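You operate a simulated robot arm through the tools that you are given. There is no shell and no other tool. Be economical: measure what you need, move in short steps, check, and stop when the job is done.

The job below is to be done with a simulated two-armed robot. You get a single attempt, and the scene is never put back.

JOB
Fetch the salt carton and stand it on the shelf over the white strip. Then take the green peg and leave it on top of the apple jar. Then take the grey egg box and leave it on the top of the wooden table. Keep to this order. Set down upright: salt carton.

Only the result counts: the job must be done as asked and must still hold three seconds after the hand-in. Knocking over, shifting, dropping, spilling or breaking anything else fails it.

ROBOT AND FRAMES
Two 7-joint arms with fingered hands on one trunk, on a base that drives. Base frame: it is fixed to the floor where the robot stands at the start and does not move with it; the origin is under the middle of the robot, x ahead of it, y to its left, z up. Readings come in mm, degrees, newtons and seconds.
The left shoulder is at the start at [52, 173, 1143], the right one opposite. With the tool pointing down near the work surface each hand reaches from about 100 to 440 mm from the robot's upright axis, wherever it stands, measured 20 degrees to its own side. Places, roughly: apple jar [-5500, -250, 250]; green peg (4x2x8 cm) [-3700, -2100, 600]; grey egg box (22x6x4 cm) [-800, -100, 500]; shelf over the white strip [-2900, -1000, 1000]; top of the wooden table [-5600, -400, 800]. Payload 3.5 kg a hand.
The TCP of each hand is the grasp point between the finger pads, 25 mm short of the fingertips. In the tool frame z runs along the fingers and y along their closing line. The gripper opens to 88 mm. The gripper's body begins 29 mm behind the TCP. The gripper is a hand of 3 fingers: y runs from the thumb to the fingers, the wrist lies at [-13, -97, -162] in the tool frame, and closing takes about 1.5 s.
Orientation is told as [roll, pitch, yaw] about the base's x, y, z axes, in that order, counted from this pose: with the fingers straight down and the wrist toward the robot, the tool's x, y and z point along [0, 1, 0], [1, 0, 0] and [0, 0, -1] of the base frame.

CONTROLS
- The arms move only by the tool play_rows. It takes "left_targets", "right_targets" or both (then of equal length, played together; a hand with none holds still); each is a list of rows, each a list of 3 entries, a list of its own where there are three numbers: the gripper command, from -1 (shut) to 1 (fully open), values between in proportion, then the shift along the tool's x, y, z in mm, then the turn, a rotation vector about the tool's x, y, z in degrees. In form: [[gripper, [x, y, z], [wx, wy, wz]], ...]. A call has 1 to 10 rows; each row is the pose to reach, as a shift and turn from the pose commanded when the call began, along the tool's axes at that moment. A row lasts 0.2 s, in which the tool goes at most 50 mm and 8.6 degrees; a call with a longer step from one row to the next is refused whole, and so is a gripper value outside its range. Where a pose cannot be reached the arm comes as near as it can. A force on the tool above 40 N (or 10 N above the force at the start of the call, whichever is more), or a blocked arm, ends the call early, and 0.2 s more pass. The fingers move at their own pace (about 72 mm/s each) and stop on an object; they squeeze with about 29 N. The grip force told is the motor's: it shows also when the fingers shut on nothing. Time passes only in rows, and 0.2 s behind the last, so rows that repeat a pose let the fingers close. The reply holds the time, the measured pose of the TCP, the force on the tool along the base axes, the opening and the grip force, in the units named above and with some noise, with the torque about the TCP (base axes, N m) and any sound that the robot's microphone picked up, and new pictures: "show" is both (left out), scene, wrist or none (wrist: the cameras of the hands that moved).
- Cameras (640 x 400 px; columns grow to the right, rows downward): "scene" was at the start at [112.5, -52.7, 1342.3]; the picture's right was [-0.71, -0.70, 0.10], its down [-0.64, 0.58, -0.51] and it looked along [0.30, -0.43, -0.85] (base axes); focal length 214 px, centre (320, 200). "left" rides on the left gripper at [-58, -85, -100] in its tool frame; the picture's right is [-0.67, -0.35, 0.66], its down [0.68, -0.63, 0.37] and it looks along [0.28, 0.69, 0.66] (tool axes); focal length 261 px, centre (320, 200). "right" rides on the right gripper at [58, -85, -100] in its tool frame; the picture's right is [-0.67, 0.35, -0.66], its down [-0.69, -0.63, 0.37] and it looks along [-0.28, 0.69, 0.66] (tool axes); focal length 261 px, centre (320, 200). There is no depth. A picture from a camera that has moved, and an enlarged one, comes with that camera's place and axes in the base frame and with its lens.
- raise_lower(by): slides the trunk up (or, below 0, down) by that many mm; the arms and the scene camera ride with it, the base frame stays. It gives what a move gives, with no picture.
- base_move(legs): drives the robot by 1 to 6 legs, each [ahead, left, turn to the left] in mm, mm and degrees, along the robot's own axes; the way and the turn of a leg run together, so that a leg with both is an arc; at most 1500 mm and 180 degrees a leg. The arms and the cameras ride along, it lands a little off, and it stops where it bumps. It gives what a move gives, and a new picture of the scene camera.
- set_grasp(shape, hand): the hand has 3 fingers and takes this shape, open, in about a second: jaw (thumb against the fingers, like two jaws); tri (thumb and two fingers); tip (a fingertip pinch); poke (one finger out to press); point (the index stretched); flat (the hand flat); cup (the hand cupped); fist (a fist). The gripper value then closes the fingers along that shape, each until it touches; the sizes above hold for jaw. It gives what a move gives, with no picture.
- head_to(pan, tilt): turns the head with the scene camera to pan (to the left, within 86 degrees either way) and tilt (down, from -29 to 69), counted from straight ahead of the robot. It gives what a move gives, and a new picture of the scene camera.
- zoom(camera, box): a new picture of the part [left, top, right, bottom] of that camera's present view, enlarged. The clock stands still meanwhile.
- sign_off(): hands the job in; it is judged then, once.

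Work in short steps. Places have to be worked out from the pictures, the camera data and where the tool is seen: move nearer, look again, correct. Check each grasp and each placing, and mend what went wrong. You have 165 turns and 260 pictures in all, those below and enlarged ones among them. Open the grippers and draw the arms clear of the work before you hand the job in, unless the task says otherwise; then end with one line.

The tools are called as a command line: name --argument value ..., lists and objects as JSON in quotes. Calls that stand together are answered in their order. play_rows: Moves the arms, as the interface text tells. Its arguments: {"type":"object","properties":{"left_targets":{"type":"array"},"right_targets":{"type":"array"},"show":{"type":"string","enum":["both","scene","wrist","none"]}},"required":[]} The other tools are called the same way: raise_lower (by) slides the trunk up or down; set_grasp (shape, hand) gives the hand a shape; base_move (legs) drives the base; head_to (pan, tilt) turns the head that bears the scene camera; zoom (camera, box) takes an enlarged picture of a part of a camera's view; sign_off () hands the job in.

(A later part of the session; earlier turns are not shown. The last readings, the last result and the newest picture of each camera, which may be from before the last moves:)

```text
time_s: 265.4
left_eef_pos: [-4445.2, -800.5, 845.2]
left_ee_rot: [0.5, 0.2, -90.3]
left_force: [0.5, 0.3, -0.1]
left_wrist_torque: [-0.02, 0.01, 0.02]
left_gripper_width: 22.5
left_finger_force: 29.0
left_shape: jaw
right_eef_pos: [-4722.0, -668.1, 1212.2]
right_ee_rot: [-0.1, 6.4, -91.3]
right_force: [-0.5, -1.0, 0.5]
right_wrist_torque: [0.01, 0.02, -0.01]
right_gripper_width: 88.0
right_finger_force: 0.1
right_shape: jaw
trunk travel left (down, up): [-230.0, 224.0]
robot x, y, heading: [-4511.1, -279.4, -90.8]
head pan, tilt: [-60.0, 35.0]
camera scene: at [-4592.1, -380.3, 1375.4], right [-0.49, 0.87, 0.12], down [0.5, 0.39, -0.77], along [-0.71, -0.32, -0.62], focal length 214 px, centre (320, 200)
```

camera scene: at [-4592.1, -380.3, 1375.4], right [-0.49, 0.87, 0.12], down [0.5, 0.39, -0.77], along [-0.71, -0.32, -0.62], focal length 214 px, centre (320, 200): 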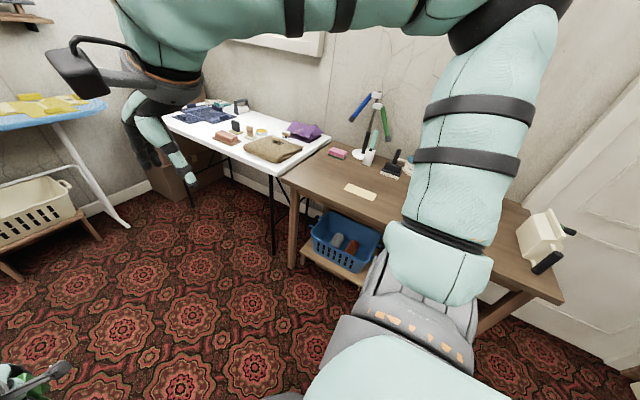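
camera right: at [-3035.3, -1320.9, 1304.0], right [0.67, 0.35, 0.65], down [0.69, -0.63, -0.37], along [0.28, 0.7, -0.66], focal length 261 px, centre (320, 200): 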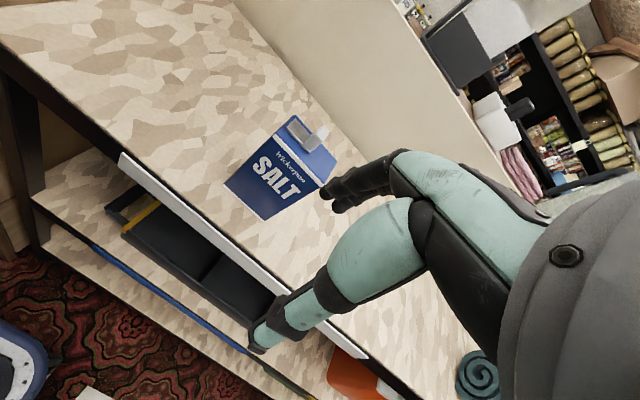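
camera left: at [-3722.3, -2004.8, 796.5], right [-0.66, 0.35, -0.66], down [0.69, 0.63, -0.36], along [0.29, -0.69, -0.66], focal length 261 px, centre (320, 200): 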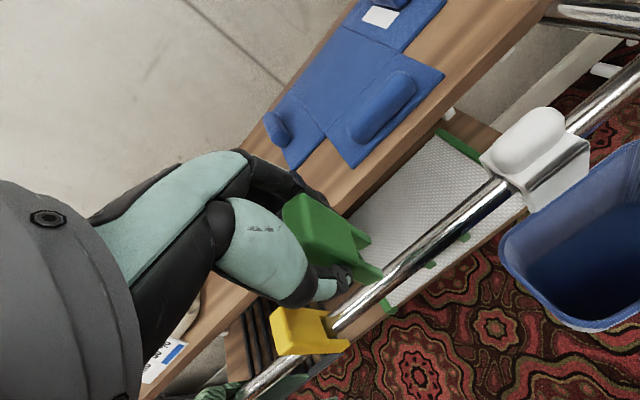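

Table front edge is at x≈−5285 (y −890…190). I turn to face it here; the hands stay ~250 mm short of it.

base_move --legs '[[0, 0, -89]]'

head_to --pan 0 --tilt 35

zoom --camera "left" --box '[0, 0, 640, 400]'

```text
time_s: 269.4
left_eef_pos: [-5034.0, -375.1, 845.0]
left_ee_rot: [0.5, 0.2, -177.3]
left_force: [-0.3, -0.9, 0.1]
left_wrist_torque: [0.01, 0.0, 0.0]
left_gripper_width: 22.3
left_finger_force: 29.2
left_shape: jaw
right_eef_pos: [-4917.1, -92.4, 1212.1]
right_ee_rot: [-0.1, 6.5, -178.2]
right_force: [-1.1, 0.3, 0.4]
right_wrist_torque: [-0.02, 0.0, 0.04]
right_gripper_width: 87.9
right_finger_force: 0.1
right_shape: jaw
trunk travel left (down, up): [-230.0, 224.0]
robot x, y, heading: [-4517.6, -276.6, -177.6]
head pan, tilt: [-60.0, 35.0]
camera scene: at [-4621.9, -204.7, 1375.4], right [0.84, 0.53, 0.12], down [0.41, -0.48, -0.77], along [-0.36, 0.7, -0.62], focal length 214 px, centre (320, 200)
```

scene: 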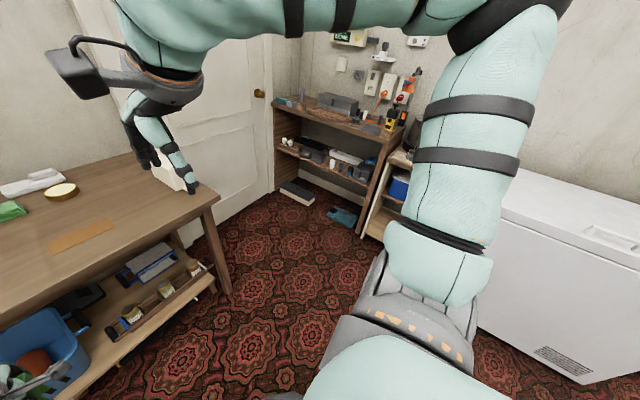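

```text
time_s: 270.8
left_eef_pos: [-5034.7, -374.3, 846.6]
left_ee_rot: [0.5, 0.1, -177.3]
left_force: [-0.3, -0.3, 0.1]
left_wrist_torque: [0.0, -0.01, 0.0]
left_gripper_width: 22.2
left_finger_force: 29.1
left_shape: jaw
right_eef_pos: [-4918.8, -93.9, 1214.5]
right_ee_rot: [0.0, 6.6, -178.2]
right_force: [-0.4, -0.3, -0.2]
right_wrist_torque: [-0.03, 0.0, 0.04]
right_gripper_width: 87.8
right_finger_force: 0.0
right_shape: jaw
trunk travel left (down, up): [-230.0, 224.0]
robot x, y, heading: [-4517.1, -277.2, -177.7]
head pan, tilt: [0.0, 35.0]
camera scene: at [-4662.5, -282.5, 1369.5], right [-0.04, 1.0, 0.0], down [0.68, 0.03, -0.73], along [-0.73, -0.03, -0.68], focal length 214 px, centre (320, 200)
```

scene: 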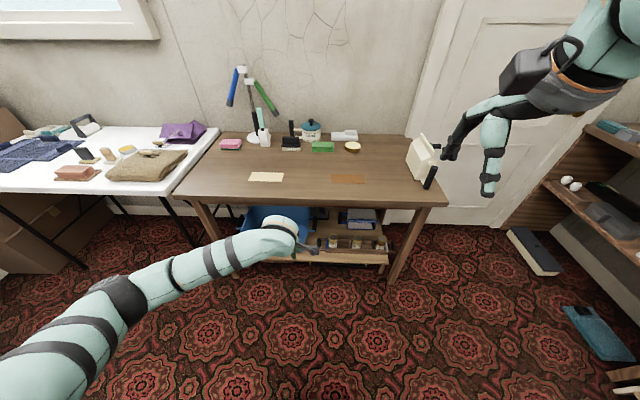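

```text
1.00 times, centred on (320, 200) of left (not enlarged: the box is as wide or as high as the picture)
camera zoom: at [-4951.2, -312.6, 944.3], right [0.32, 0.68, -0.66], down [0.66, -0.66, -0.36], along [-0.68, -0.32, -0.66], focal length 261 px, centre (320, 200)
```

zoom: 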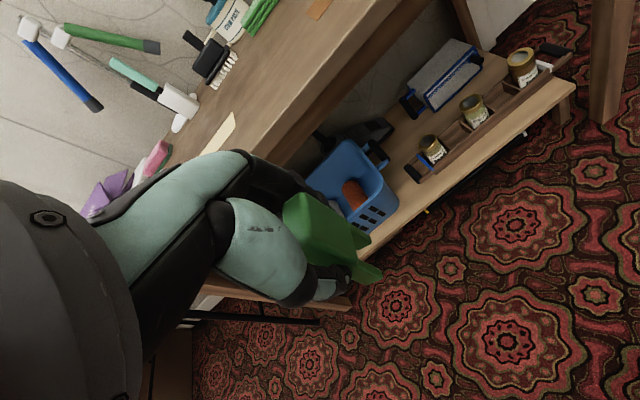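

Three jars stand near the front of the lower shelf. I zoom in to identify the apple jar.

zoom --camera "left" --box '[390, 30, 590, 190]'

zoom --camera "scene" --box '[290, 200, 410, 280]'

```text
2.50 times, centred on (490, 110) of left
camera zoom: at [-4951.2, -312.6, 944.3], right [0.32, 0.68, -0.66], down [0.66, -0.66, -0.36], along [-0.68, -0.32, -0.66], focal length 652 px, centre (-105, 425)
```

zoom: 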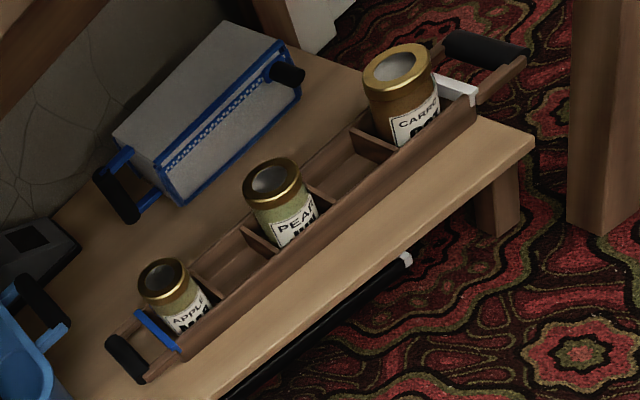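

```text
5.00 times, centred on (350, 240) of scene
camera zoom: at [-4662.5, -282.5, 1369.5], right [-0.04, 1.0, 0.0], down [0.68, 0.03, -0.73], along [-0.73, -0.03, -0.68], focal length 1072 px, centre (170, 0)
```

zoom: 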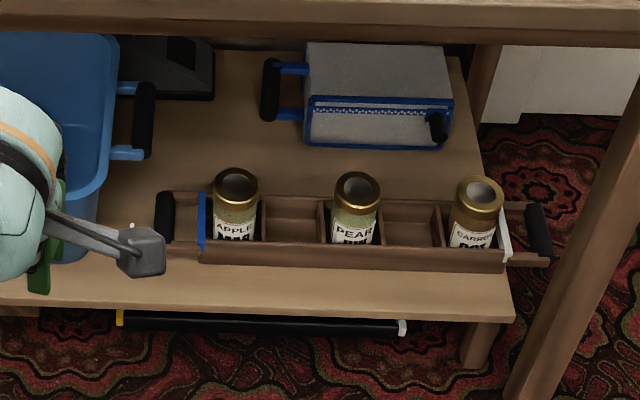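

The apple jar is the leftmost, lid ≈ (−5498, −229, ~276), Ø≈57 mm, ~215 mm inside the tabletop's front edge. First I test, in free space here, how low the left hand can go.

raise_lower --by -230

play_rows --left_targets '[[-1, [0, 0, 40], [0, 0, 0]], [-1, [0, 0, 80], [0, 0, 0]], [-1, [0, 0, 120], [0, 0, 0]], [-1, [0, 0, 160], [0, 0, 0]], [-1, [0, 0, 200], [0, 0, 0]], [-1, [0, 0, 240], [0, 0, 0]], [-1, [0, 0, 280], [0, 0, 0]]]'

```text
time_s: 273.2
left_eef_pos: [-5033.8, -373.4, 616.5]
left_ee_rot: [0.5, 0.1, -177.2]
left_force: [0.3, 0.2, -0.2]
left_wrist_torque: [-0.01, -0.01, -0.02]
left_gripper_width: 22.2
left_finger_force: 29.5
left_shape: jaw
right_eef_pos: [-4916.2, -93.4, 981.4]
right_ee_rot: [-0.1, 6.4, -178.2]
right_force: [0.0, -0.4, -0.8]
right_wrist_torque: [0.0, -0.01, 0.0]
right_gripper_width: 88.2
right_finger_force: 0.1
right_shape: jaw
trunk travel left (down, up): [0.0, 454.0]
robot x, y, heading: [-4514.3, -277.3, -177.6]
head pan, tilt: [0.0, 35.0]
```

```text
time_s: 275.0
left_eef_pos: [-5045.5, -432.7, 328.8]
left_ee_rot: [6.8, -1.6, -178.1]
left_force: [0.0, 0.5, -1.2]
left_wrist_torque: [0.01, 0.0, -0.02]
left_gripper_width: 21.5
left_finger_force: 29.4
left_shape: jaw
right_eef_pos: [-4917.8, -92.4, 979.8]
right_ee_rot: [-0.1, 6.6, -178.2]
right_force: [0.1, 0.6, 0.4]
right_wrist_torque: [0.02, 0.01, 0.01]
right_gripper_width: 87.7
right_finger_force: 0.0
right_shape: jaw
trunk travel left (down, up): [0.0, 454.0]
robot x, y, heading: [-4513.5, -280.4, -177.7]
head pan, tilt: [0.0, 35.0]
stopped in row 7 (left hand): the arm was blocked; the commanded pose is now the measured one
camera scene: at [-4850.2, -290.1, 1027.4], right [-0.04, 1.0, 0.0], down [0.91, 0.04, -0.41], along [-0.41, -0.02, -0.91], focal length 214 px, centre (320, 200)
camera left: at [-4959.5, -361.8, 416.9], right [0.31, 0.6, -0.74], down [0.65, -0.7, -0.3], along [-0.7, -0.38, -0.6], focal length 261 px, centre (320, 200)
```

scene: 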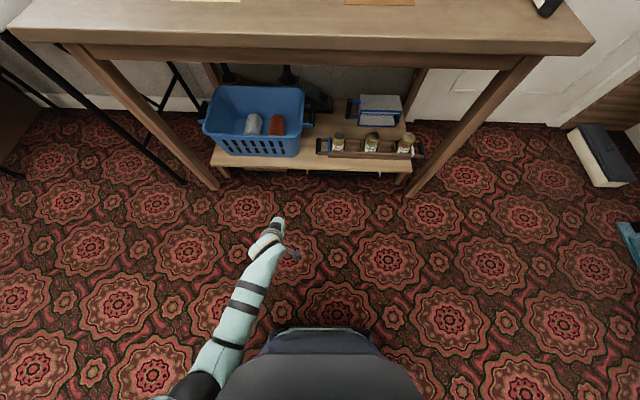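
left: 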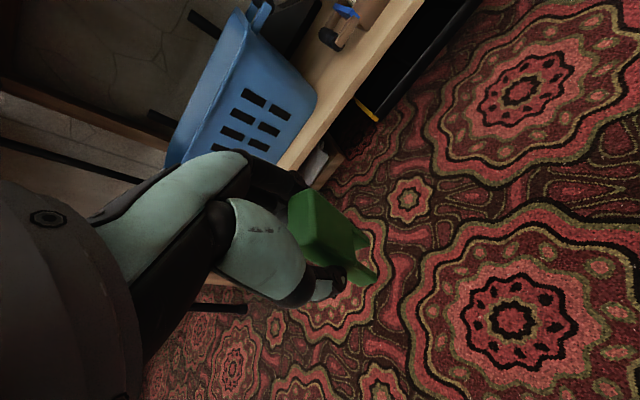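

The hand reaches z≈329 at ~535 mm ahead with an almost straight arm, so a straight low reach under the tabletop is feasible. I level the tool and set it to z≈378.

play_rows --left_targets '[[-1, [6, 0, -20], [0.5, -2.5, 0]], [-1, [14, 10, -35], [1, -5, 0]], [-1, [25, 20, -45], [1.6, -6.8, 0]], [-1, [25, 20, -45], [1.6, -6.8, 0]]]' --show "none"

base_move --legs '[[0, -195, -2.3]]'

zoom --camera "left" --box '[0, 0, 640, 400]'

```text
time_s: 276.0
left_eef_pos: [-5062.2, -457.4, 375.2]
left_ee_rot: [0.5, 0.1, -178.1]
left_force: [-0.1, 0.4, -0.1]
left_wrist_torque: [-0.01, -0.02, -0.05]
left_gripper_width: 21.3
left_finger_force: 28.9
left_shape: jaw
right_eef_pos: [-4918.4, -94.2, 982.0]
right_ee_rot: [0.0, 6.4, -178.2]
right_force: [0.5, 0.1, -0.8]
right_wrist_torque: [-0.04, -0.02, 0.01]
right_gripper_width: 88.1
right_finger_force: 0.0
right_shape: jaw
trunk travel left (down, up): [0.0, 454.0]
robot x, y, heading: [-4518.6, -280.4, -177.8]
head pan, tilt: [0.0, 35.0]
```

```text
time_s: 277.6
left_eef_pos: [-5075.8, -236.7, 379.2]
left_ee_rot: [0.5, -0.1, 179.5]
left_force: [-0.3, 1.5, -1.1]
left_wrist_torque: [0.01, 0.01, -0.03]
left_gripper_width: 21.8
left_finger_force: 28.8
left_shape: jaw
right_eef_pos: [-4913.5, 120.8, 981.7]
right_ee_rot: [-0.1, 6.5, 179.4]
right_force: [1.2, 0.1, -0.8]
right_wrist_torque: [0.0, -0.01, -0.01]
right_gripper_width: 87.6
right_finger_force: 0.1
right_shape: jaw
trunk travel left (down, up): [0.0, 454.0]
robot x, y, heading: [-4518.9, -77.7, 179.7]
head pan, tilt: [0.0, 35.0]
camera scene: at [-4853.0, -78.1, 1029.2], right [0.0, 1.0, 0.0], down [0.91, 0.0, -0.41], along [-0.41, 0.0, -0.91], focal length 214 px, centre (320, 200)
```

scene: 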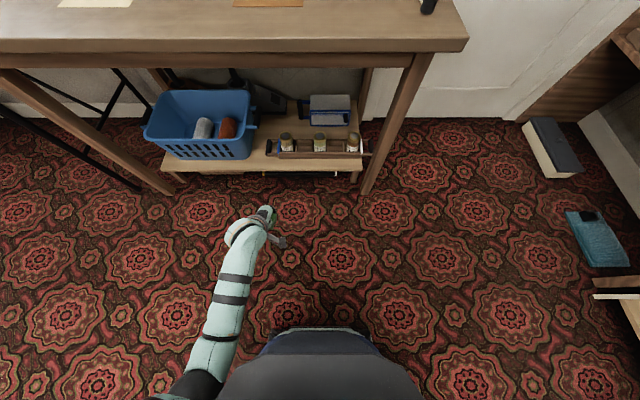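

```text
1.00 times, centred on (320, 200) of left (not enlarged: the box is as wide or as high as the picture)
camera zoom: at [-4988.0, -178.8, 476.3], right [0.35, 0.66, -0.66], down [0.62, -0.69, -0.36], along [-0.7, -0.28, -0.66], focal length 261 px, centre (320, 200)
```

zoom: 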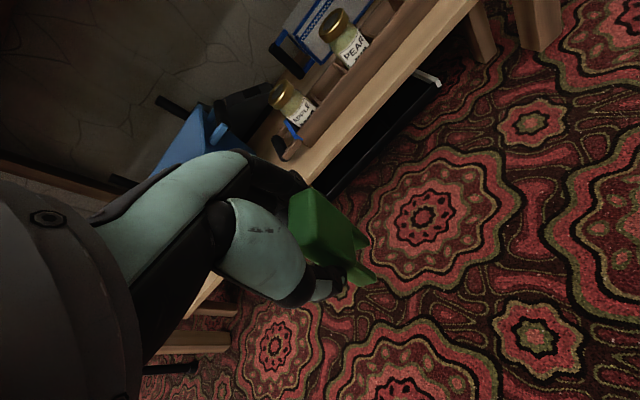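

Refined lid position: (−5512, −229, 255). To pass under the tabletop edge I need a long low reach; I test here how far ahead the hand can go at that height.

play_rows --left_targets '[[-1, [0, 20, 0], [0, 0, 0]], [-1, [0, 40, 0], [0, 0, 0]], [-1, [0, 60, 0], [0, 0, 0]], [-1, [0, 60, 20], [0, 0, 0]], [-1, [0, 60, 40], [0, 0, 0]], [-1, [0, 60, 55], [0, 0, 0]], [-1, [0, 60, 55], [0, 0, 0]]]' --show "scene"

```text
time_s: 279.1
left_eef_pos: [-5135.1, -236.6, 323.0]
left_ee_rot: [0.3, -0.1, 179.4]
left_force: [-0.1, -0.2, -0.9]
left_wrist_torque: [-0.02, 0.0, 0.0]
left_gripper_width: 21.8
left_finger_force: 29.2
left_shape: jaw
right_eef_pos: [-4913.4, 119.6, 981.6]
right_ee_rot: [-0.1, 6.5, 179.3]
right_force: [-0.3, 0.1, 0.0]
right_wrist_torque: [-0.01, -0.01, -0.02]
right_gripper_width: 88.2
right_finger_force: 0.2
right_shape: jaw
trunk travel left (down, up): [0.0, 454.0]
robot x, y, heading: [-4517.3, -79.9, 179.9]
head pan, tilt: [0.0, 35.0]
camera scene: at [-4853.1, -79.0, 1029.0], right [0.0, 1.0, 0.0], down [0.91, 0.0, -0.41], along [-0.41, 0.0, -0.91], focal length 214 px, centre (320, 200)
```

scene: 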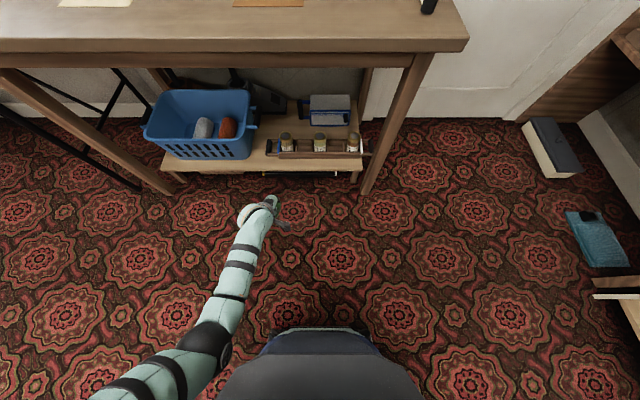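

Reaches 617 mm at z 323. I test a bit further.

play_rows --left_targets '[[-1, [0, 25, 0], [0, 0, 0]], [-1, [0, 50, 0], [0, 0, 0]], [-1, [0, 75, 0], [0, 0, 0]], [-1, [0, 75, 0], [0, 0, 0]]]' --show "scene"

```text
time_s: 280.1
left_eef_pos: [-5210.1, -236.2, 324.7]
left_ee_rot: [0.5, -0.1, 179.5]
left_force: [1.1, -0.3, -0.1]
left_wrist_torque: [0.02, 0.04, 0.01]
left_gripper_width: 21.4
left_finger_force: 28.8
left_shape: jaw
right_eef_pos: [-4911.3, 120.2, 982.4]
right_ee_rot: [-0.1, 6.5, 179.3]
right_force: [-0.4, 0.1, -0.4]
right_wrist_torque: [0.02, 0.01, -0.02]
right_gripper_width: 88.0
right_finger_force: 0.0
right_shape: jaw
trunk travel left (down, up): [0.0, 454.0]
robot x, y, heading: [-4519.5, -84.5, 179.9]
head pan, tilt: [0.0, 35.0]
camera scene: at [-4853.1, -79.1, 1029.0], right [0.0, 1.0, 0.0], down [0.91, 0.0, -0.41], along [-0.41, 0.0, -0.91], focal length 214 px, centre (320, 200)
```

scene: 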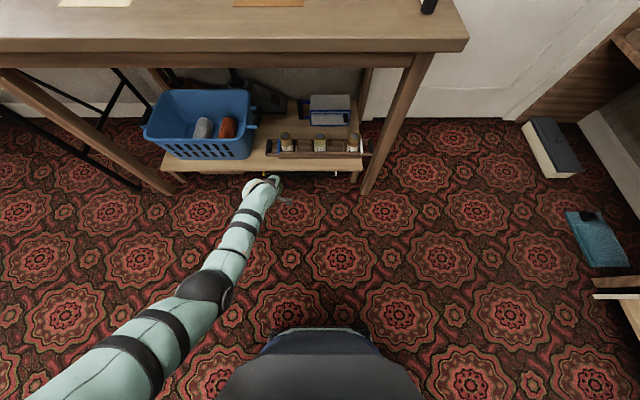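

Even 690 mm ahead works, giving ample clearance below the tabletop edge. I raise the hand 22 mm and drive in 230 mm, then look.

play_rows --left_targets '[[-1, [-7, 0, -12], [0, 0, 0]], [-1, [-7, 0, -24], [0, 0, 0]], [-1, [-7, 0, -24], [0, 0, 0]]]' --show "none"

base_move --legs '[[230, 0, 0]]'

zoom --camera "left" --box '[0, 0, 640, 400]'

```text
time_s: 280.9
left_eef_pos: [-5209.6, -228.3, 346.8]
left_ee_rot: [0.4, -0.2, 179.5]
left_force: [0.0, -0.8, -0.3]
left_wrist_torque: [-0.03, 0.01, -0.04]
left_gripper_width: 21.4
left_finger_force: 29.0
left_shape: jaw
right_eef_pos: [-4912.4, 120.3, 980.9]
right_ee_rot: [0.0, 6.4, 179.4]
right_force: [0.5, 0.0, -0.6]
right_wrist_torque: [0.03, -0.03, -0.04]
right_gripper_width: 87.9
right_finger_force: 0.1
right_shape: jaw
trunk travel left (down, up): [0.0, 454.0]
robot x, y, heading: [-4517.9, -79.5, 179.9]
head pan, tilt: [0.0, 35.0]
```

```text
time_s: 282.7
left_eef_pos: [-5439.0, -226.9, 347.2]
left_ee_rot: [0.5, 0.0, 179.4]
left_force: [-0.5, 0.5, -0.1]
left_wrist_torque: [-0.04, 0.02, 0.02]
left_gripper_width: 21.4
left_finger_force: 29.1
left_shape: jaw
right_eef_pos: [-5142.5, 121.8, 981.4]
right_ee_rot: [-0.1, 6.5, 179.3]
right_force: [-0.7, 0.1, 0.0]
right_wrist_torque: [-0.01, 0.0, -0.01]
right_gripper_width: 87.8
right_finger_force: 0.1
right_shape: jaw
trunk travel left (down, up): [0.0, 454.0]
robot x, y, heading: [-4748.7, -76.7, 179.9]
head pan, tilt: [0.0, 35.0]
camera scene: at [-5083.4, -77.7, 1028.7], right [0.0, 1.0, 0.0], down [0.91, 0.0, -0.41], along [-0.41, 0.0, -0.91], focal length 214 px, centre (320, 200)
```

scene: 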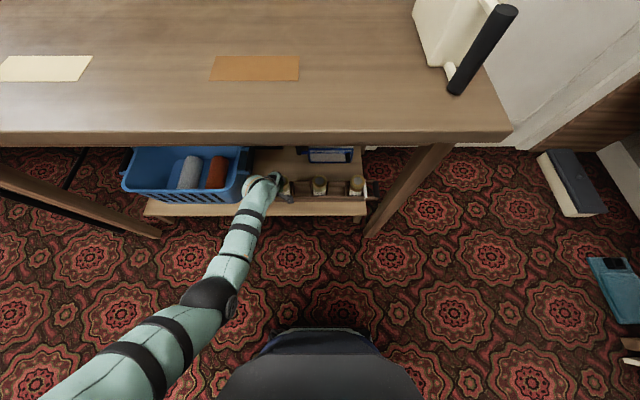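

```text
1.00 times, centred on (320, 200) of left (not enlarged: the box is as wide or as high as the picture)
camera zoom: at [-5352.3, -169.5, 444.6], right [0.36, 0.66, -0.66], down [0.62, -0.69, -0.36], along [-0.7, -0.28, -0.66], focal length 261 px, centre (320, 200)
```

zoom: 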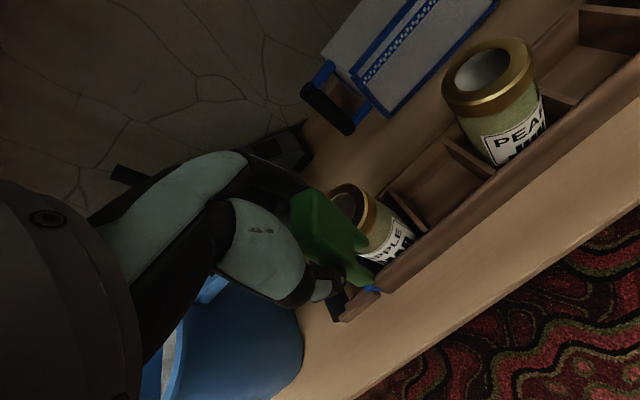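

Lid centre confirmed ≈ (−5514, −229). I drive 60 mm more and look again.

base_move --legs '[[60, 0, 0]]'

zoom --camera "left" --box '[200, 120, 480, 320]'

zoom --camera "scene" --box '[200, 130, 400, 250]'

```text
time_s: 283.6
left_eef_pos: [-5498.8, -227.4, 345.8]
left_ee_rot: [0.4, 0.0, 179.3]
left_force: [0.0, 0.7, -0.6]
left_wrist_torque: [-0.01, 0.01, -0.02]
left_gripper_width: 21.5
left_finger_force: 29.3
left_shape: jaw
right_eef_pos: [-5202.7, 121.8, 981.1]
right_ee_rot: [-0.2, 6.5, 179.3]
right_force: [-0.2, 0.3, -0.6]
right_wrist_torque: [0.03, 0.01, 0.0]
right_gripper_width: 87.9
right_finger_force: 0.0
right_shape: jaw
trunk travel left (down, up): [0.0, 454.0]
robot x, y, heading: [-4808.8, -79.2, 179.9]
head pan, tilt: [0.0, 35.0]
camera scene: at [-5144.2, -77.6, 1028.4], right [0.0, 1.0, 0.0], down [0.91, 0.0, -0.41], along [-0.41, 0.0, -0.91], focal length 214 px, centre (320, 200)
```

scene: 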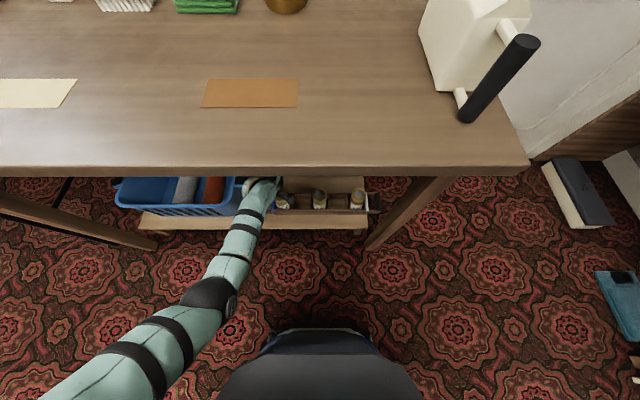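

```text
2.00 times, centred on (340, 220) of left
camera zoom: at [-5412.8, -169.5, 444.2], right [0.36, 0.66, -0.66], down [0.62, -0.69, -0.36], along [-0.7, -0.28, -0.66], focal length 521 px, centre (280, 160)
```

zoom: 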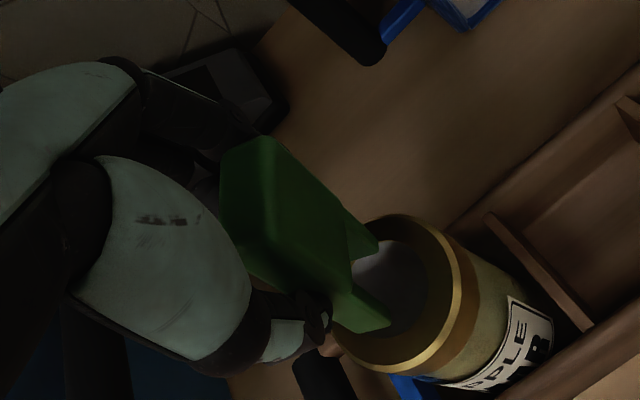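

```text
3.20 times, centred on (300, 190) of scene
camera zoom: at [-5144.2, -77.6, 1028.4], right [0.0, 1.0, 0.0], down [0.91, 0.0, -0.41], along [-0.41, 0.0, -0.91], focal length 686 px, centre (384, 232)
```

zoom: 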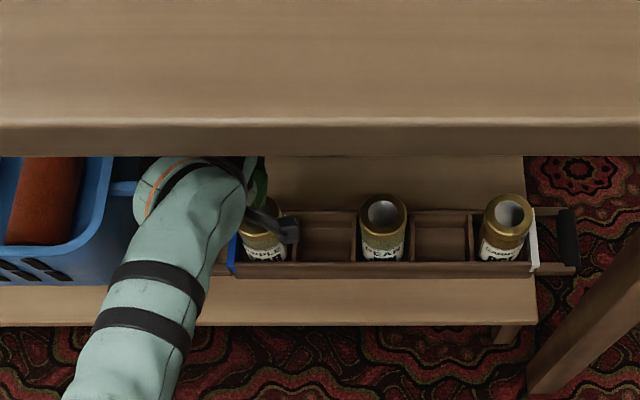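

Peg legs hover ~27 mm above the lid, about 10 mm short. I correct by 10 mm ahead / 3 mm left and descend gently.

play_rows --left_targets '[[-1, [3, 10, 0], [0, 0, 0]], [-1, [3, 10, 8], [0, 0, 0]], [-1, [3, 10, 14], [0, 0, 0]], [-1, [3, 10, 14], [0, 0, 0]]]' --show "none"

zoom --camera "left" --box '[200, 120, 480, 320]'

```text
time_s: 284.6
left_eef_pos: [-5509.4, -230.5, 333.5]
left_ee_rot: [0.5, -0.1, 179.3]
left_force: [0.4, -0.2, 2.4]
left_wrist_torque: [-0.01, -0.02, 0.02]
left_gripper_width: 21.5
left_finger_force: 29.0
left_shape: jaw
right_eef_pos: [-5202.6, 121.2, 981.5]
right_ee_rot: [-0.1, 6.5, 179.4]
right_force: [-0.8, 0.0, -0.1]
right_wrist_torque: [-0.01, 0.0, 0.01]
right_gripper_width: 87.9
right_finger_force: 0.1
right_shape: jaw
trunk travel left (down, up): [0.0, 454.0]
robot x, y, heading: [-4810.3, -81.8, 179.8]
head pan, tilt: [0.0, 35.0]
```

```text
2.00 times, centred on (340, 220) of left
camera zoom: at [-5422.2, -172.9, 430.8], right [0.35, 0.66, -0.66], down [0.62, -0.69, -0.36], along [-0.7, -0.28, -0.66], focal length 521 px, centre (280, 160)
```

zoom: 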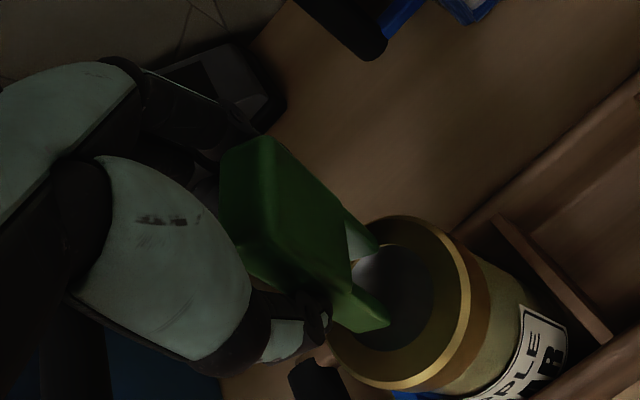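

A 2.4 N reading may be first contact. I descend 3 mm to verify.

play_rows --left_targets '[[-1, [0, 0, 2], [0, 0, 0]], [-1, [0, 0, 4], [0, 0, 0]], [-1, [0, 0, 4], [0, 0, 0]]]' --show "none"

zoom --camera "left" --box '[280, 160, 460, 320]'

```text
time_s: 285.4
left_eef_pos: [-5508.9, -228.8, 330.8]
left_ee_rot: [0.4, -0.3, 179.4]
left_force: [-0.7, -1.9, 12.0]
left_wrist_torque: [0.04, 0.22, 0.0]
left_gripper_width: 21.8
left_finger_force: 28.8
left_shape: jaw
right_eef_pos: [-5200.5, 121.8, 983.5]
right_ee_rot: [-0.1, 6.4, 179.3]
right_force: [0.4, -0.2, -0.1]
right_wrist_torque: [-0.03, 0.02, -0.04]
right_gripper_width: 88.2
right_finger_force: 0.0
right_shape: jaw
trunk travel left (down, up): [0.0, 454.0]
robot x, y, heading: [-4809.8, -82.7, 179.6]
head pan, tilt: [0.0, 35.0]
```

```text
2.50 times, centred on (370, 240) of left
camera zoom: at [-5422.0, -172.2, 429.0], right [0.35, 0.66, -0.66], down [0.62, -0.69, -0.36], along [-0.7, -0.28, -0.65], focal length 652 px, centre (195, 100)
```

zoom: 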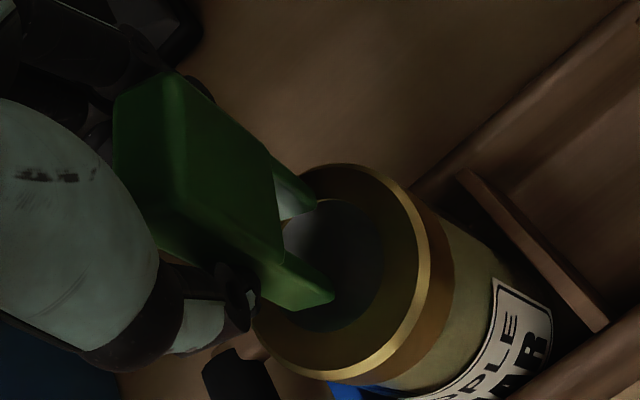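

Contact confirmed (12 N at z 331). The legs land a bit too far forward/left of the lid's centre, so I lift 8 mm, shift 9 mm back and 8 mm right, and look.

play_rows --left_targets '[[-1, [0, 0, -8], [0, 0, 0]], [-1, [-8, -9, -8], [0, 0, 0]], [-1, [-8, -9, -8], [0, 0, 0]]]' --show "none"

zoom --camera "left" --box '[280, 160, 460, 320]'

```text
time_s: 286.2
left_eef_pos: [-5500.8, -221.4, 336.9]
left_ee_rot: [0.4, 0.1, 179.4]
left_force: [-0.6, 0.8, -0.7]
left_wrist_torque: [-0.01, -0.01, -0.02]
left_gripper_width: 21.3
left_finger_force: 28.8
left_shape: jaw
right_eef_pos: [-5203.8, 121.5, 980.5]
right_ee_rot: [-0.1, 6.5, 179.3]
right_force: [0.0, -0.6, -0.2]
right_wrist_torque: [0.01, 0.0, -0.01]
right_gripper_width: 87.9
right_finger_force: 0.1
right_shape: jaw
trunk travel left (down, up): [0.0, 454.0]
robot x, y, heading: [-4809.3, -74.0, 180.0]
head pan, tilt: [0.0, 35.0]
```

```text
2.50 times, centred on (370, 240) of left
camera zoom: at [-5413.2, -164.0, 434.7], right [0.36, 0.66, -0.66], down [0.62, -0.69, -0.36], along [-0.7, -0.28, -0.66], focal length 652 px, centre (195, 100)
```

zoom: 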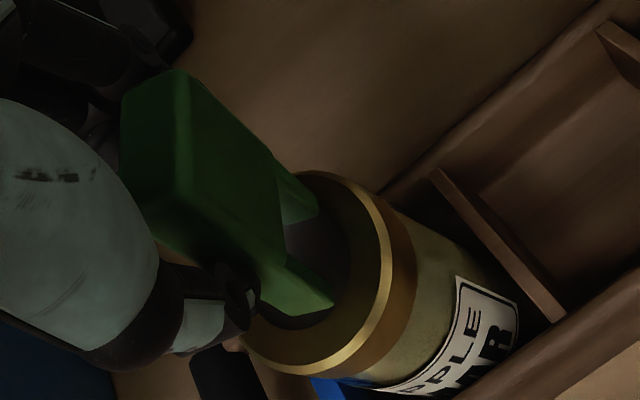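

Now the legs look centred over the lid. I lower until contact again.

play_rows --left_targets '[[-1, [0, 0, 4], [0, 0, 0]], [-1, [0, 0, 7], [0, 0, 0]], [-1, [0, 0, 7], [0, 0, 0]]]' --show "none"

zoom --camera "left" --box '[280, 160, 460, 320]'

```text
time_s: 287.1
left_eef_pos: [-5501.1, -222.1, 332.3]
left_ee_rot: [0.5, -0.2, 179.5]
left_force: [0.6, -2.3, 8.1]
left_wrist_torque: [0.03, 0.08, 0.02]
left_gripper_width: 21.6
left_finger_force: 28.9
left_shape: jaw
right_eef_pos: [-5201.4, 121.4, 983.7]
right_ee_rot: [-0.1, 6.4, 179.3]
right_force: [-0.2, 0.0, -0.1]
right_wrist_torque: [-0.01, 0.0, 0.0]
right_gripper_width: 87.8
right_finger_force: 0.1
right_shape: jaw
trunk travel left (down, up): [0.0, 454.0]
robot x, y, heading: [-4807.5, -77.9, 180.0]
head pan, tilt: [0.0, 35.0]
```

```text
2.50 times, centred on (370, 240) of left
camera zoom: at [-5413.4, -164.7, 429.4], right [0.35, 0.66, -0.66], down [0.62, -0.69, -0.36], along [-0.7, -0.28, -0.66], focal length 652 px, centre (195, 100)
```

zoom: 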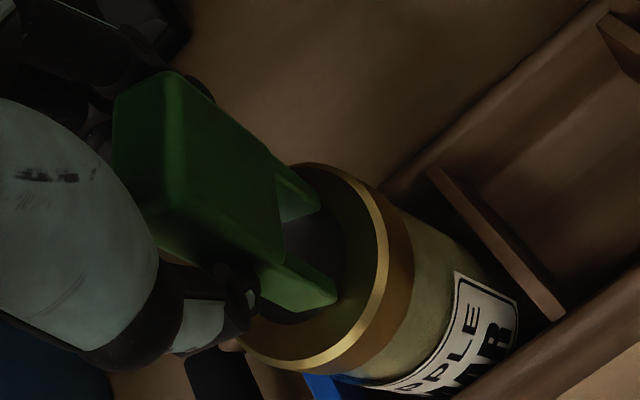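

Even contact at 8 N with the legs centred on the lid. I relieve 1.5 mm and open slowly.

play_rows --left_targets '[[-1, [0, 0, -1.5], [0, 0, 0]], [-0.5, [0, 0, -1.5], [0, 0, 0]], [-0.3, [0, 0, -1.5], [0, 0, 0]], [-0.1, [0, 0, -1.5], [0, 0, 0]], [0.1, [0, 0, -1.5], [0, 0, 0]], [0.3, [0, 0, -1.5], [0, 0, 0]], [0.3, [0, 0, -1.5], [0, 0, 0]]]' --show "none"

zoom --camera "left" --box '[240, 140, 480, 320]'

```text
time_s: 288.6
left_eef_pos: [-5501.0, -221.6, 330.1]
left_ee_rot: [0.6, 0.0, 179.4]
left_force: [-0.8, -0.1, 0.5]
left_wrist_torque: [0.02, 0.02, 0.0]
left_gripper_width: 56.9
left_finger_force: 0.1
left_shape: jaw
right_eef_pos: [-5201.4, 121.3, 982.6]
right_ee_rot: [-0.1, 6.5, 179.3]
right_force: [-1.0, 0.6, 0.3]
right_wrist_torque: [-0.01, 0.04, 0.01]
right_gripper_width: 88.1
right_finger_force: 0.0
right_shape: jaw
trunk travel left (down, up): [0.0, 454.0]
robot x, y, heading: [-4810.4, -78.6, 179.7]
head pan, tilt: [0.0, 35.0]
```

```text
2.22 times, centred on (360, 230) of left
camera zoom: at [-5413.3, -164.7, 429.9], right [0.35, 0.66, -0.66], down [0.62, -0.69, -0.36], along [-0.7, -0.28, -0.66], focal length 579 px, centre (231, 133)
```

zoom: 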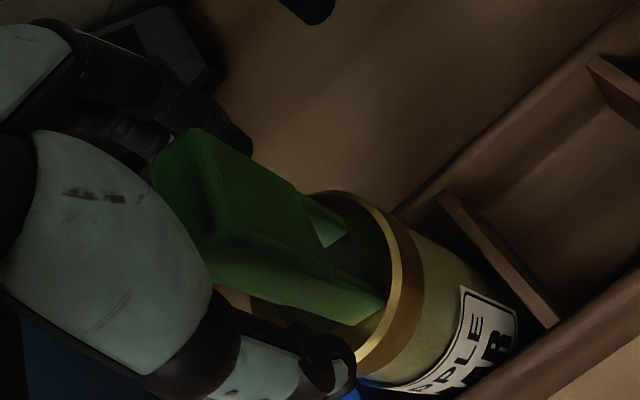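

The peg stands on the lid, turned a little. I open the fingers fully to clear it and check that it stays.

play_rows --left_targets '[[0.6, [0, 0, 0], [0, 0, 0]], [1, [0, 0, 0], [0, 0, 0]], [1, [0, 0, 0], [0, 0, 0]], [1, [0, 0, 0], [0, 0, 0]]]' --show "none"

zoom --camera "left" --box '[200, 140, 480, 340]'

```text
time_s: 289.6
left_eef_pos: [-5499.6, -221.8, 331.6]
left_ee_rot: [0.3, -0.1, 179.5]
left_force: [-0.2, -0.4, 0.5]
left_wrist_torque: [0.01, 0.03, 0.0]
left_gripper_width: 87.6
left_finger_force: 0.1
left_shape: jaw
right_eef_pos: [-5202.1, 123.5, 982.6]
right_ee_rot: [-0.1, 6.5, 179.3]
right_force: [0.3, -0.2, 0.4]
right_wrist_torque: [0.01, 0.0, 0.01]
right_gripper_width: 87.8
right_finger_force: 0.0
right_shape: jaw
trunk travel left (down, up): [0.0, 454.0]
robot x, y, heading: [-4808.2, -77.9, 179.9]
head pan, tilt: [0.0, 35.0]
```

```text
2.00 times, centred on (340, 240) of left
camera zoom: at [-5413.3, -164.7, 429.9], right [0.35, 0.66, -0.66], down [0.62, -0.69, -0.36], along [-0.7, -0.28, -0.66], focal length 521 px, centre (280, 120)
```

zoom: 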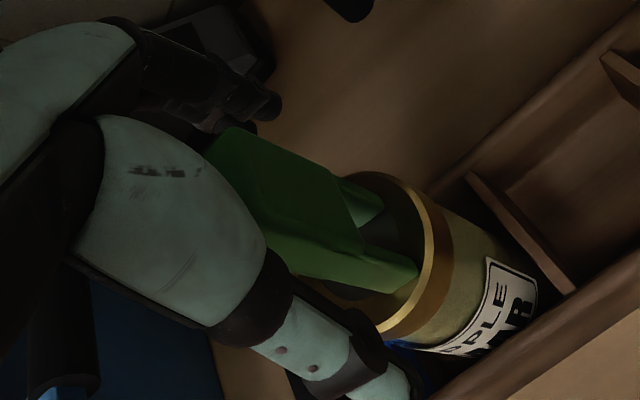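

It stands still. I raise the hand straight up 75 mm, slowly.

play_rows --left_targets '[[1, [0, 0, -10], [0, 0, 0]], [1, [0, 0, -22], [0, 0, 0]], [1, [0, 0, -36], [0, 0, 0]], [1, [0, 0, -50], [0, 0, 0]], [1, [0, 0, -64], [0, 0, 0]], [1, [0, 0, -75], [0, 0, 0]]]' --show "none"

zoom --camera "left" --box '[200, 100, 520, 340]'

```text
time_s: 291.1
left_eef_pos: [-5498.3, -222.1, 408.1]
left_ee_rot: [0.4, -0.1, 179.5]
left_force: [-0.3, 0.0, -0.8]
left_wrist_torque: [0.02, 0.03, 0.01]
left_gripper_width: 87.4
left_finger_force: 0.0
left_shape: jaw
right_eef_pos: [-5201.9, 121.5, 981.0]
right_ee_rot: [0.0, 6.5, 179.3]
right_force: [-1.0, 0.1, 0.6]
right_wrist_torque: [0.02, 0.01, 0.0]
right_gripper_width: 88.1
right_finger_force: 0.0
right_shape: jaw
trunk travel left (down, up): [0.0, 454.0]
robot x, y, heading: [-4812.1, -78.4, 179.6]
head pan, tilt: [0.0, 35.0]
```

```text
1.67 times, centred on (360, 220) of left
camera zoom: at [-5412.5, -165.0, 504.8], right [0.35, 0.66, -0.66], down [0.62, -0.69, -0.36], along [-0.7, -0.28, -0.66], focal length 434 px, centre (253, 167)
```

zoom: 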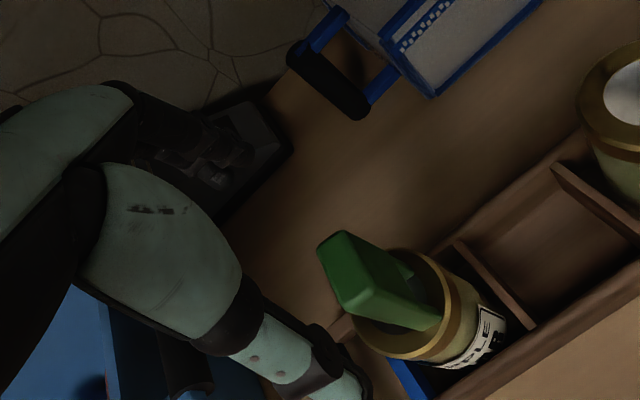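

The peg stands upright on the apple jar. I raise 30 mm more and back the robot away from the table.

play_rows --left_targets '[[1, [0, 0, -15], [0, 0, 0]], [1, [0, 0, -30], [0, 0, 0]], [1, [0, 0, -30], [0, 0, 0]]]' --show "none"

base_move --legs '[[-120, 0, 0], [-230, 0, 0]]'

zoom --camera "left" --box '[220, 0, 540, 200]'

```text
time_s: 291.9
left_eef_pos: [-5499.9, -222.0, 437.2]
left_ee_rot: [0.4, -0.1, 179.4]
left_force: [-0.3, 0.1, -0.4]
left_wrist_torque: [-0.05, 0.03, 0.01]
left_gripper_width: 87.5
left_finger_force: 0.0
left_shape: jaw
right_eef_pos: [-5202.7, 123.1, 981.8]
right_ee_rot: [-0.2, 6.5, 179.3]
right_force: [-0.3, -1.0, -0.1]
right_wrist_torque: [0.02, 0.02, 0.04]
right_gripper_width: 87.9
right_finger_force: 0.1
right_shape: jaw
trunk travel left (down, up): [0.0, 454.0]
robot x, y, heading: [-4812.5, -77.2, 179.8]
head pan, tilt: [0.0, 35.0]
```

```text
time_s: 294.4
left_eef_pos: [-5153.1, -223.8, 436.6]
left_ee_rot: [0.5, -0.2, 179.4]
left_force: [-0.5, 0.8, 0.5]
left_wrist_torque: [-0.02, 0.03, -0.01]
left_gripper_width: 87.7
left_finger_force: 0.0
left_shape: jaw
right_eef_pos: [-4853.8, 120.3, 980.8]
right_ee_rot: [-0.2, 6.5, 179.5]
right_force: [0.0, 0.5, 0.6]
right_wrist_torque: [0.02, 0.02, 0.01]
right_gripper_width: 88.0
right_finger_force: 0.1
right_shape: jaw
trunk travel left (down, up): [0.0, 454.0]
robot x, y, heading: [-4461.5, -79.9, 179.9]
head pan, tilt: [0.0, 35.0]
camera scene: at [-4794.8, -79.1, 1029.3], right [0.0, 1.0, 0.0], down [0.91, 0.0, -0.41], along [-0.41, 0.0, -0.91], focal length 214 px, centre (320, 200)
```

scene: 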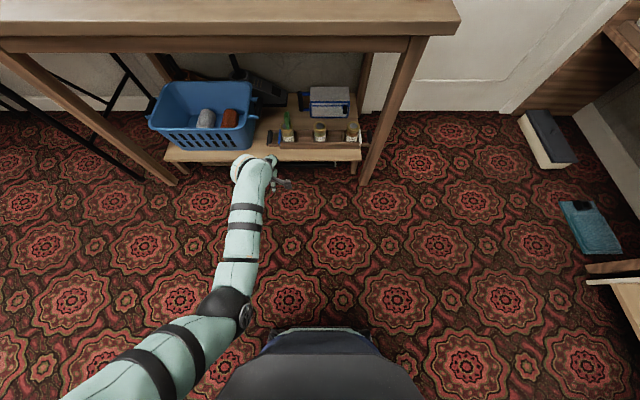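

```text
2.00 times, centred on (380, 100) of left
camera zoom: at [-5065.8, -166.5, 535.4], right [0.35, 0.66, -0.66], down [0.62, -0.69, -0.36], along [-0.7, -0.28, -0.66], focal length 521 px, centre (200, 400)
```

zoom: 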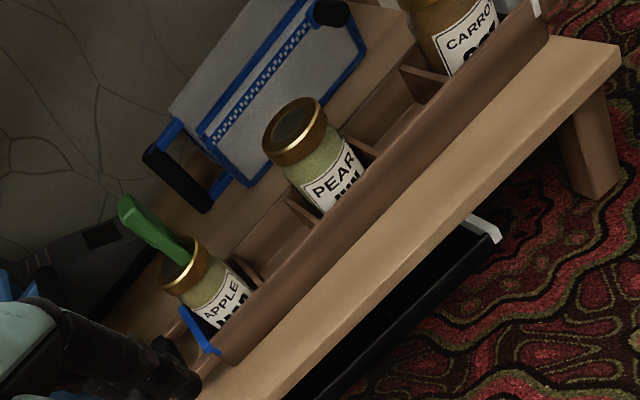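

Peg placed. Now for the egg box: I raise the trunk and bring both hands to the tucked travel pose.

raise_lower --by 225

play_rows --left_targets '[[1, [5, -20, -40], [0, 0, 0]], [1, [10, -40, -82], [0, 0, 0]], [1, [15, -60, -124], [0, 0, 0]], [1, [20, -80, -166], [0, 0, 0]], [1, [25, -100, -208], [0, 0, 0]], [1, [30, -120, -250], [0, 0, 0]], [1, [35, -140, -292], [0, 0, 0]], [1, [40, -160, -334], [0, 0, 0]], [1, [45, -180, -376], [0, 0, 0]], [1, [50, -200, -418], [0, 0, 0]]]' --right_targets '[[1, [0, 10, 8], [-1, 0, 0]], [1, [0, 20, 16], [-2, 0, 0]], [1, [0, 30, 24], [-3, 0, 0]], [1, [0, 40, 32], [-4, 0, 0]], [1, [0, 50, 40], [-5, 0, 0]], [1, [0, 60, 48], [-6, 0, 0]], [1, [0, 70, 56], [-6.5, 0, 0]], [1, [0, 80, 60], [-6.5, 0, 0]], [1, [0, 85, 60], [-6.5, 0, 0]], [1, [0, 85, 60], [-6.5, 0, 0]]]' --show "none"

```text
time_s: 296.8
left_eef_pos: [-5168.4, -224.6, 740.4]
left_ee_rot: [0.5, -6.3, 179.6]
left_force: [-0.7, 0.5, -0.3]
left_wrist_torque: [-0.02, 0.03, 0.01]
left_gripper_width: 87.6
left_finger_force: 0.0
left_shape: jaw
right_eef_pos: [-4856.1, 120.1, 1208.0]
right_ee_rot: [-0.1, 6.5, 179.4]
right_force: [0.4, -0.3, -0.3]
right_wrist_torque: [0.0, 0.01, -0.01]
right_gripper_width: 88.0
right_finger_force: 0.0
right_shape: jaw
trunk travel left (down, up): [-225.0, 229.0]
robot x, y, heading: [-4461.7, -79.3, 179.8]
head pan, tilt: [0.0, 35.0]
```

```text
time_s: 299.2
left_eef_pos: [-4957.0, -314.8, 1138.0]
left_ee_rot: [2.4, -7.6, -176.7]
left_force: [0.2, 0.5, -0.1]
left_wrist_torque: [-0.01, 0.04, -0.04]
left_gripper_width: 87.8
left_finger_force: 0.1
left_shape: jaw
left hand out of reach, approached as far as the arm can: row 10
right_eef_pos: [-4932.4, 122.0, 1138.1]
right_ee_rot: [-0.1, 0.1, 179.3]
right_force: [0.1, 0.0, 0.0]
right_wrist_torque: [0.01, -0.01, -0.01]
right_gripper_width: 87.6
right_finger_force: 0.0
right_shape: jaw
trunk travel left (down, up): [-225.0, 229.0]
robot x, y, heading: [-4462.3, -78.4, 179.6]
head pan, tilt: [0.0, 35.0]
stopped in row 10 (left hand): the arm was blocked; the commanded pose is now the measured one
```

I level the left tool, turn to face −y, back to the corridor line and strafe along it toward the crate area.

play_rows --left_targets '[[1, [-15, -5, 0], [4, -1, 1]], [1, [-25, -10, 0], [7.6, -2.4, 2]], [1, [-25, -10, 0], [7.6, -2.4, 2]]]' --show "none"

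base_move --legs '[[0, 0, 90], [-590, 0, 0], [0, 1450, 0], [0, 1450, 0]]'

head_to --pan 30 --tilt 35

```text
time_s: 300.2
left_eef_pos: [-4958.7, -329.1, 1145.4]
left_ee_rot: [1.2, -0.9, -174.0]
left_force: [-1.2, -0.3, -0.4]
left_wrist_torque: [-0.02, -0.02, -0.01]
left_gripper_width: 87.6
left_finger_force: 0.0
left_shape: jaw
left hand out of reach, approached as far as the arm can: row 2, 3
right_eef_pos: [-4933.6, 122.3, 1137.1]
right_ee_rot: [-0.1, 0.0, 179.3]
right_force: [-0.7, 0.7, -0.3]
right_wrist_torque: [-0.03, 0.01, 0.0]
right_gripper_width: 88.0
right_finger_force: 0.1
right_shape: jaw
trunk travel left (down, up): [-225.0, 229.0]
robot x, y, heading: [-4459.8, -80.4, 179.8]
head pan, tilt: [0.0, 35.0]
stopped in row 3 (left hand): the arm was blocked; the commanded pose is now the measured one
```

```text
time_s: 320.2
left_eef_pos: [-1391.0, -29.6, 1147.2]
left_ee_rot: [1.3, -1.1, -84.6]
left_force: [-16.9, 4.9, -8.5]
left_wrist_torque: [-0.89, -1.31, 0.96]
left_gripper_width: 87.9
left_finger_force: 0.1
left_shape: jaw
right_eef_pos: [-1840.5, 3.4, 1136.7]
right_ee_rot: [0.1, -0.1, -91.4]
right_force: [0.0, -0.8, 0.1]
right_wrist_torque: [-0.02, 0.0, 0.02]
right_gripper_width: 88.0
right_finger_force: 0.1
right_shape: jaw
trunk travel left (down, up): [-225.0, 229.0]
robot x, y, heading: [-1631.6, 470.6, -90.7]
head pan, tilt: [0.0, 35.0]
stopped in leg 4: the force on the tool passed its limit at 268 N (the readings are from after the stop); the commanded pose is now the measured one
camera scene: at [-1635.3, 319.7, 1363.6], right [-1.0, 0.01, 0.0], down [0.01, 0.68, -0.73], along [-0.01, -0.73, -0.68], focal length 214 px, centre (320, 200)
```

scene: 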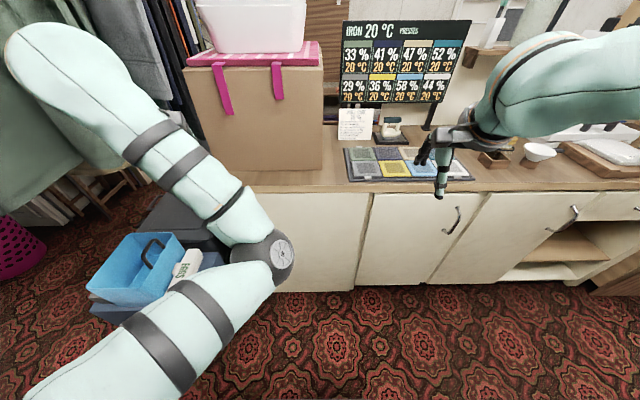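

```text
time_s: 321.1
left_eef_pos: [-1390.3, -29.6, 1146.8]
left_ee_rot: [1.3, -1.0, -84.6]
left_force: [-15.5, 3.1, -2.1]
left_wrist_torque: [-0.23, -1.44, 0.77]
left_gripper_width: 87.8
left_finger_force: 0.1
left_shape: jaw
right_eef_pos: [-1840.8, 2.1, 1136.9]
right_ee_rot: [0.1, -0.1, -91.2]
right_force: [-0.2, -0.1, 0.0]
right_wrist_torque: [-0.05, 0.04, 0.0]
right_gripper_width: 88.0
right_finger_force: 0.0
right_shape: jaw
trunk travel left (down, up): [-225.0, 229.0]
robot x, y, heading: [-1631.2, 467.5, -90.9]
head pan, tilt: [30.0, 35.0]
camera scene: at [-1591.0, 330.5, 1365.4], right [-0.87, -0.48, -0.07], down [-0.28, 0.61, -0.74], along [0.4, -0.63, -0.67], focal length 214 px, centre (320, 200)
```

scene: 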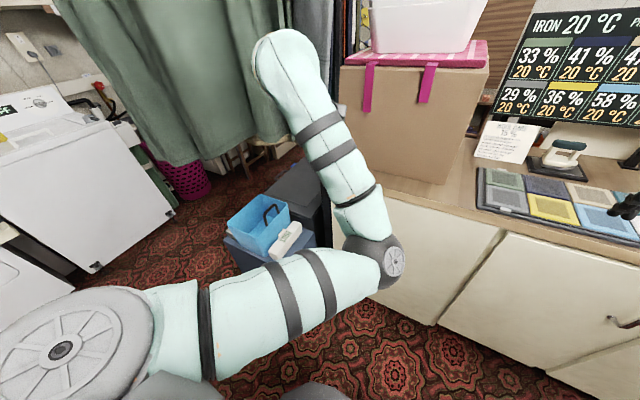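

The left hand met the hanging clothes; I back off right 120 mm and zoom on the crate to find the egg box.

base_move --legs '[[0, -120, 0]]'

zoom --camera "scene" --box '[180, 130, 340, 290]'

```text
time_s: 322.4
left_eef_pos: [-1506.2, -26.9, 1146.8]
left_ee_rot: [1.0, -1.0, -84.6]
left_force: [0.0, 1.0, 0.4]
left_wrist_torque: [0.03, -0.02, -0.02]
left_gripper_width: 87.8
left_finger_force: 0.1
left_shape: jaw
right_eef_pos: [-1954.7, 3.6, 1138.3]
right_ee_rot: [-0.1, 0.0, -91.2]
right_force: [-0.2, 0.4, -0.5]
right_wrist_torque: [-0.02, 0.02, 0.0]
right_gripper_width: 88.0
right_finger_force: 0.1
right_shape: jaw
trunk travel left (down, up): [-225.0, 229.0]
robot x, y, heading: [-1747.6, 474.5, -91.0]
head pan, tilt: [30.0, 35.0]
camera scene: at [-1704.2, 331.9, 1365.1], right [-0.87, -0.48, -0.07], down [-0.28, 0.61, -0.74], along [0.4, -0.63, -0.67], focal length 214 px, centre (320, 200)
```

scene: 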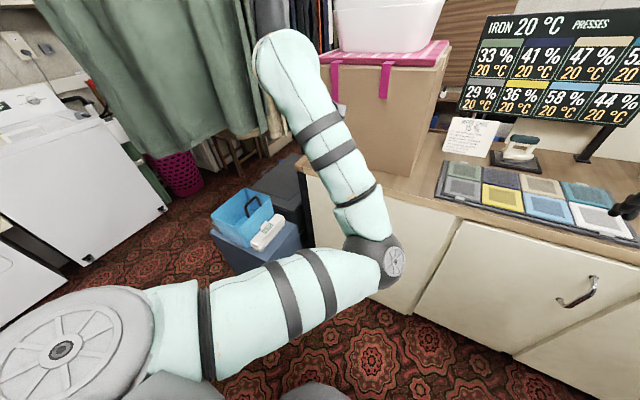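

```text
2.50 times, centred on (260, 210) of scene
camera zoom: at [-1704.2, 331.9, 1365.1], right [-0.87, -0.48, -0.07], down [-0.28, 0.61, -0.74], along [0.4, -0.63, -0.67], focal length 536 px, centre (470, 175)
```

zoom: 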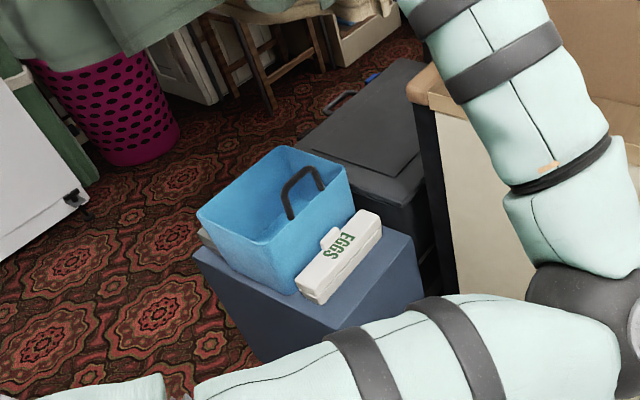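

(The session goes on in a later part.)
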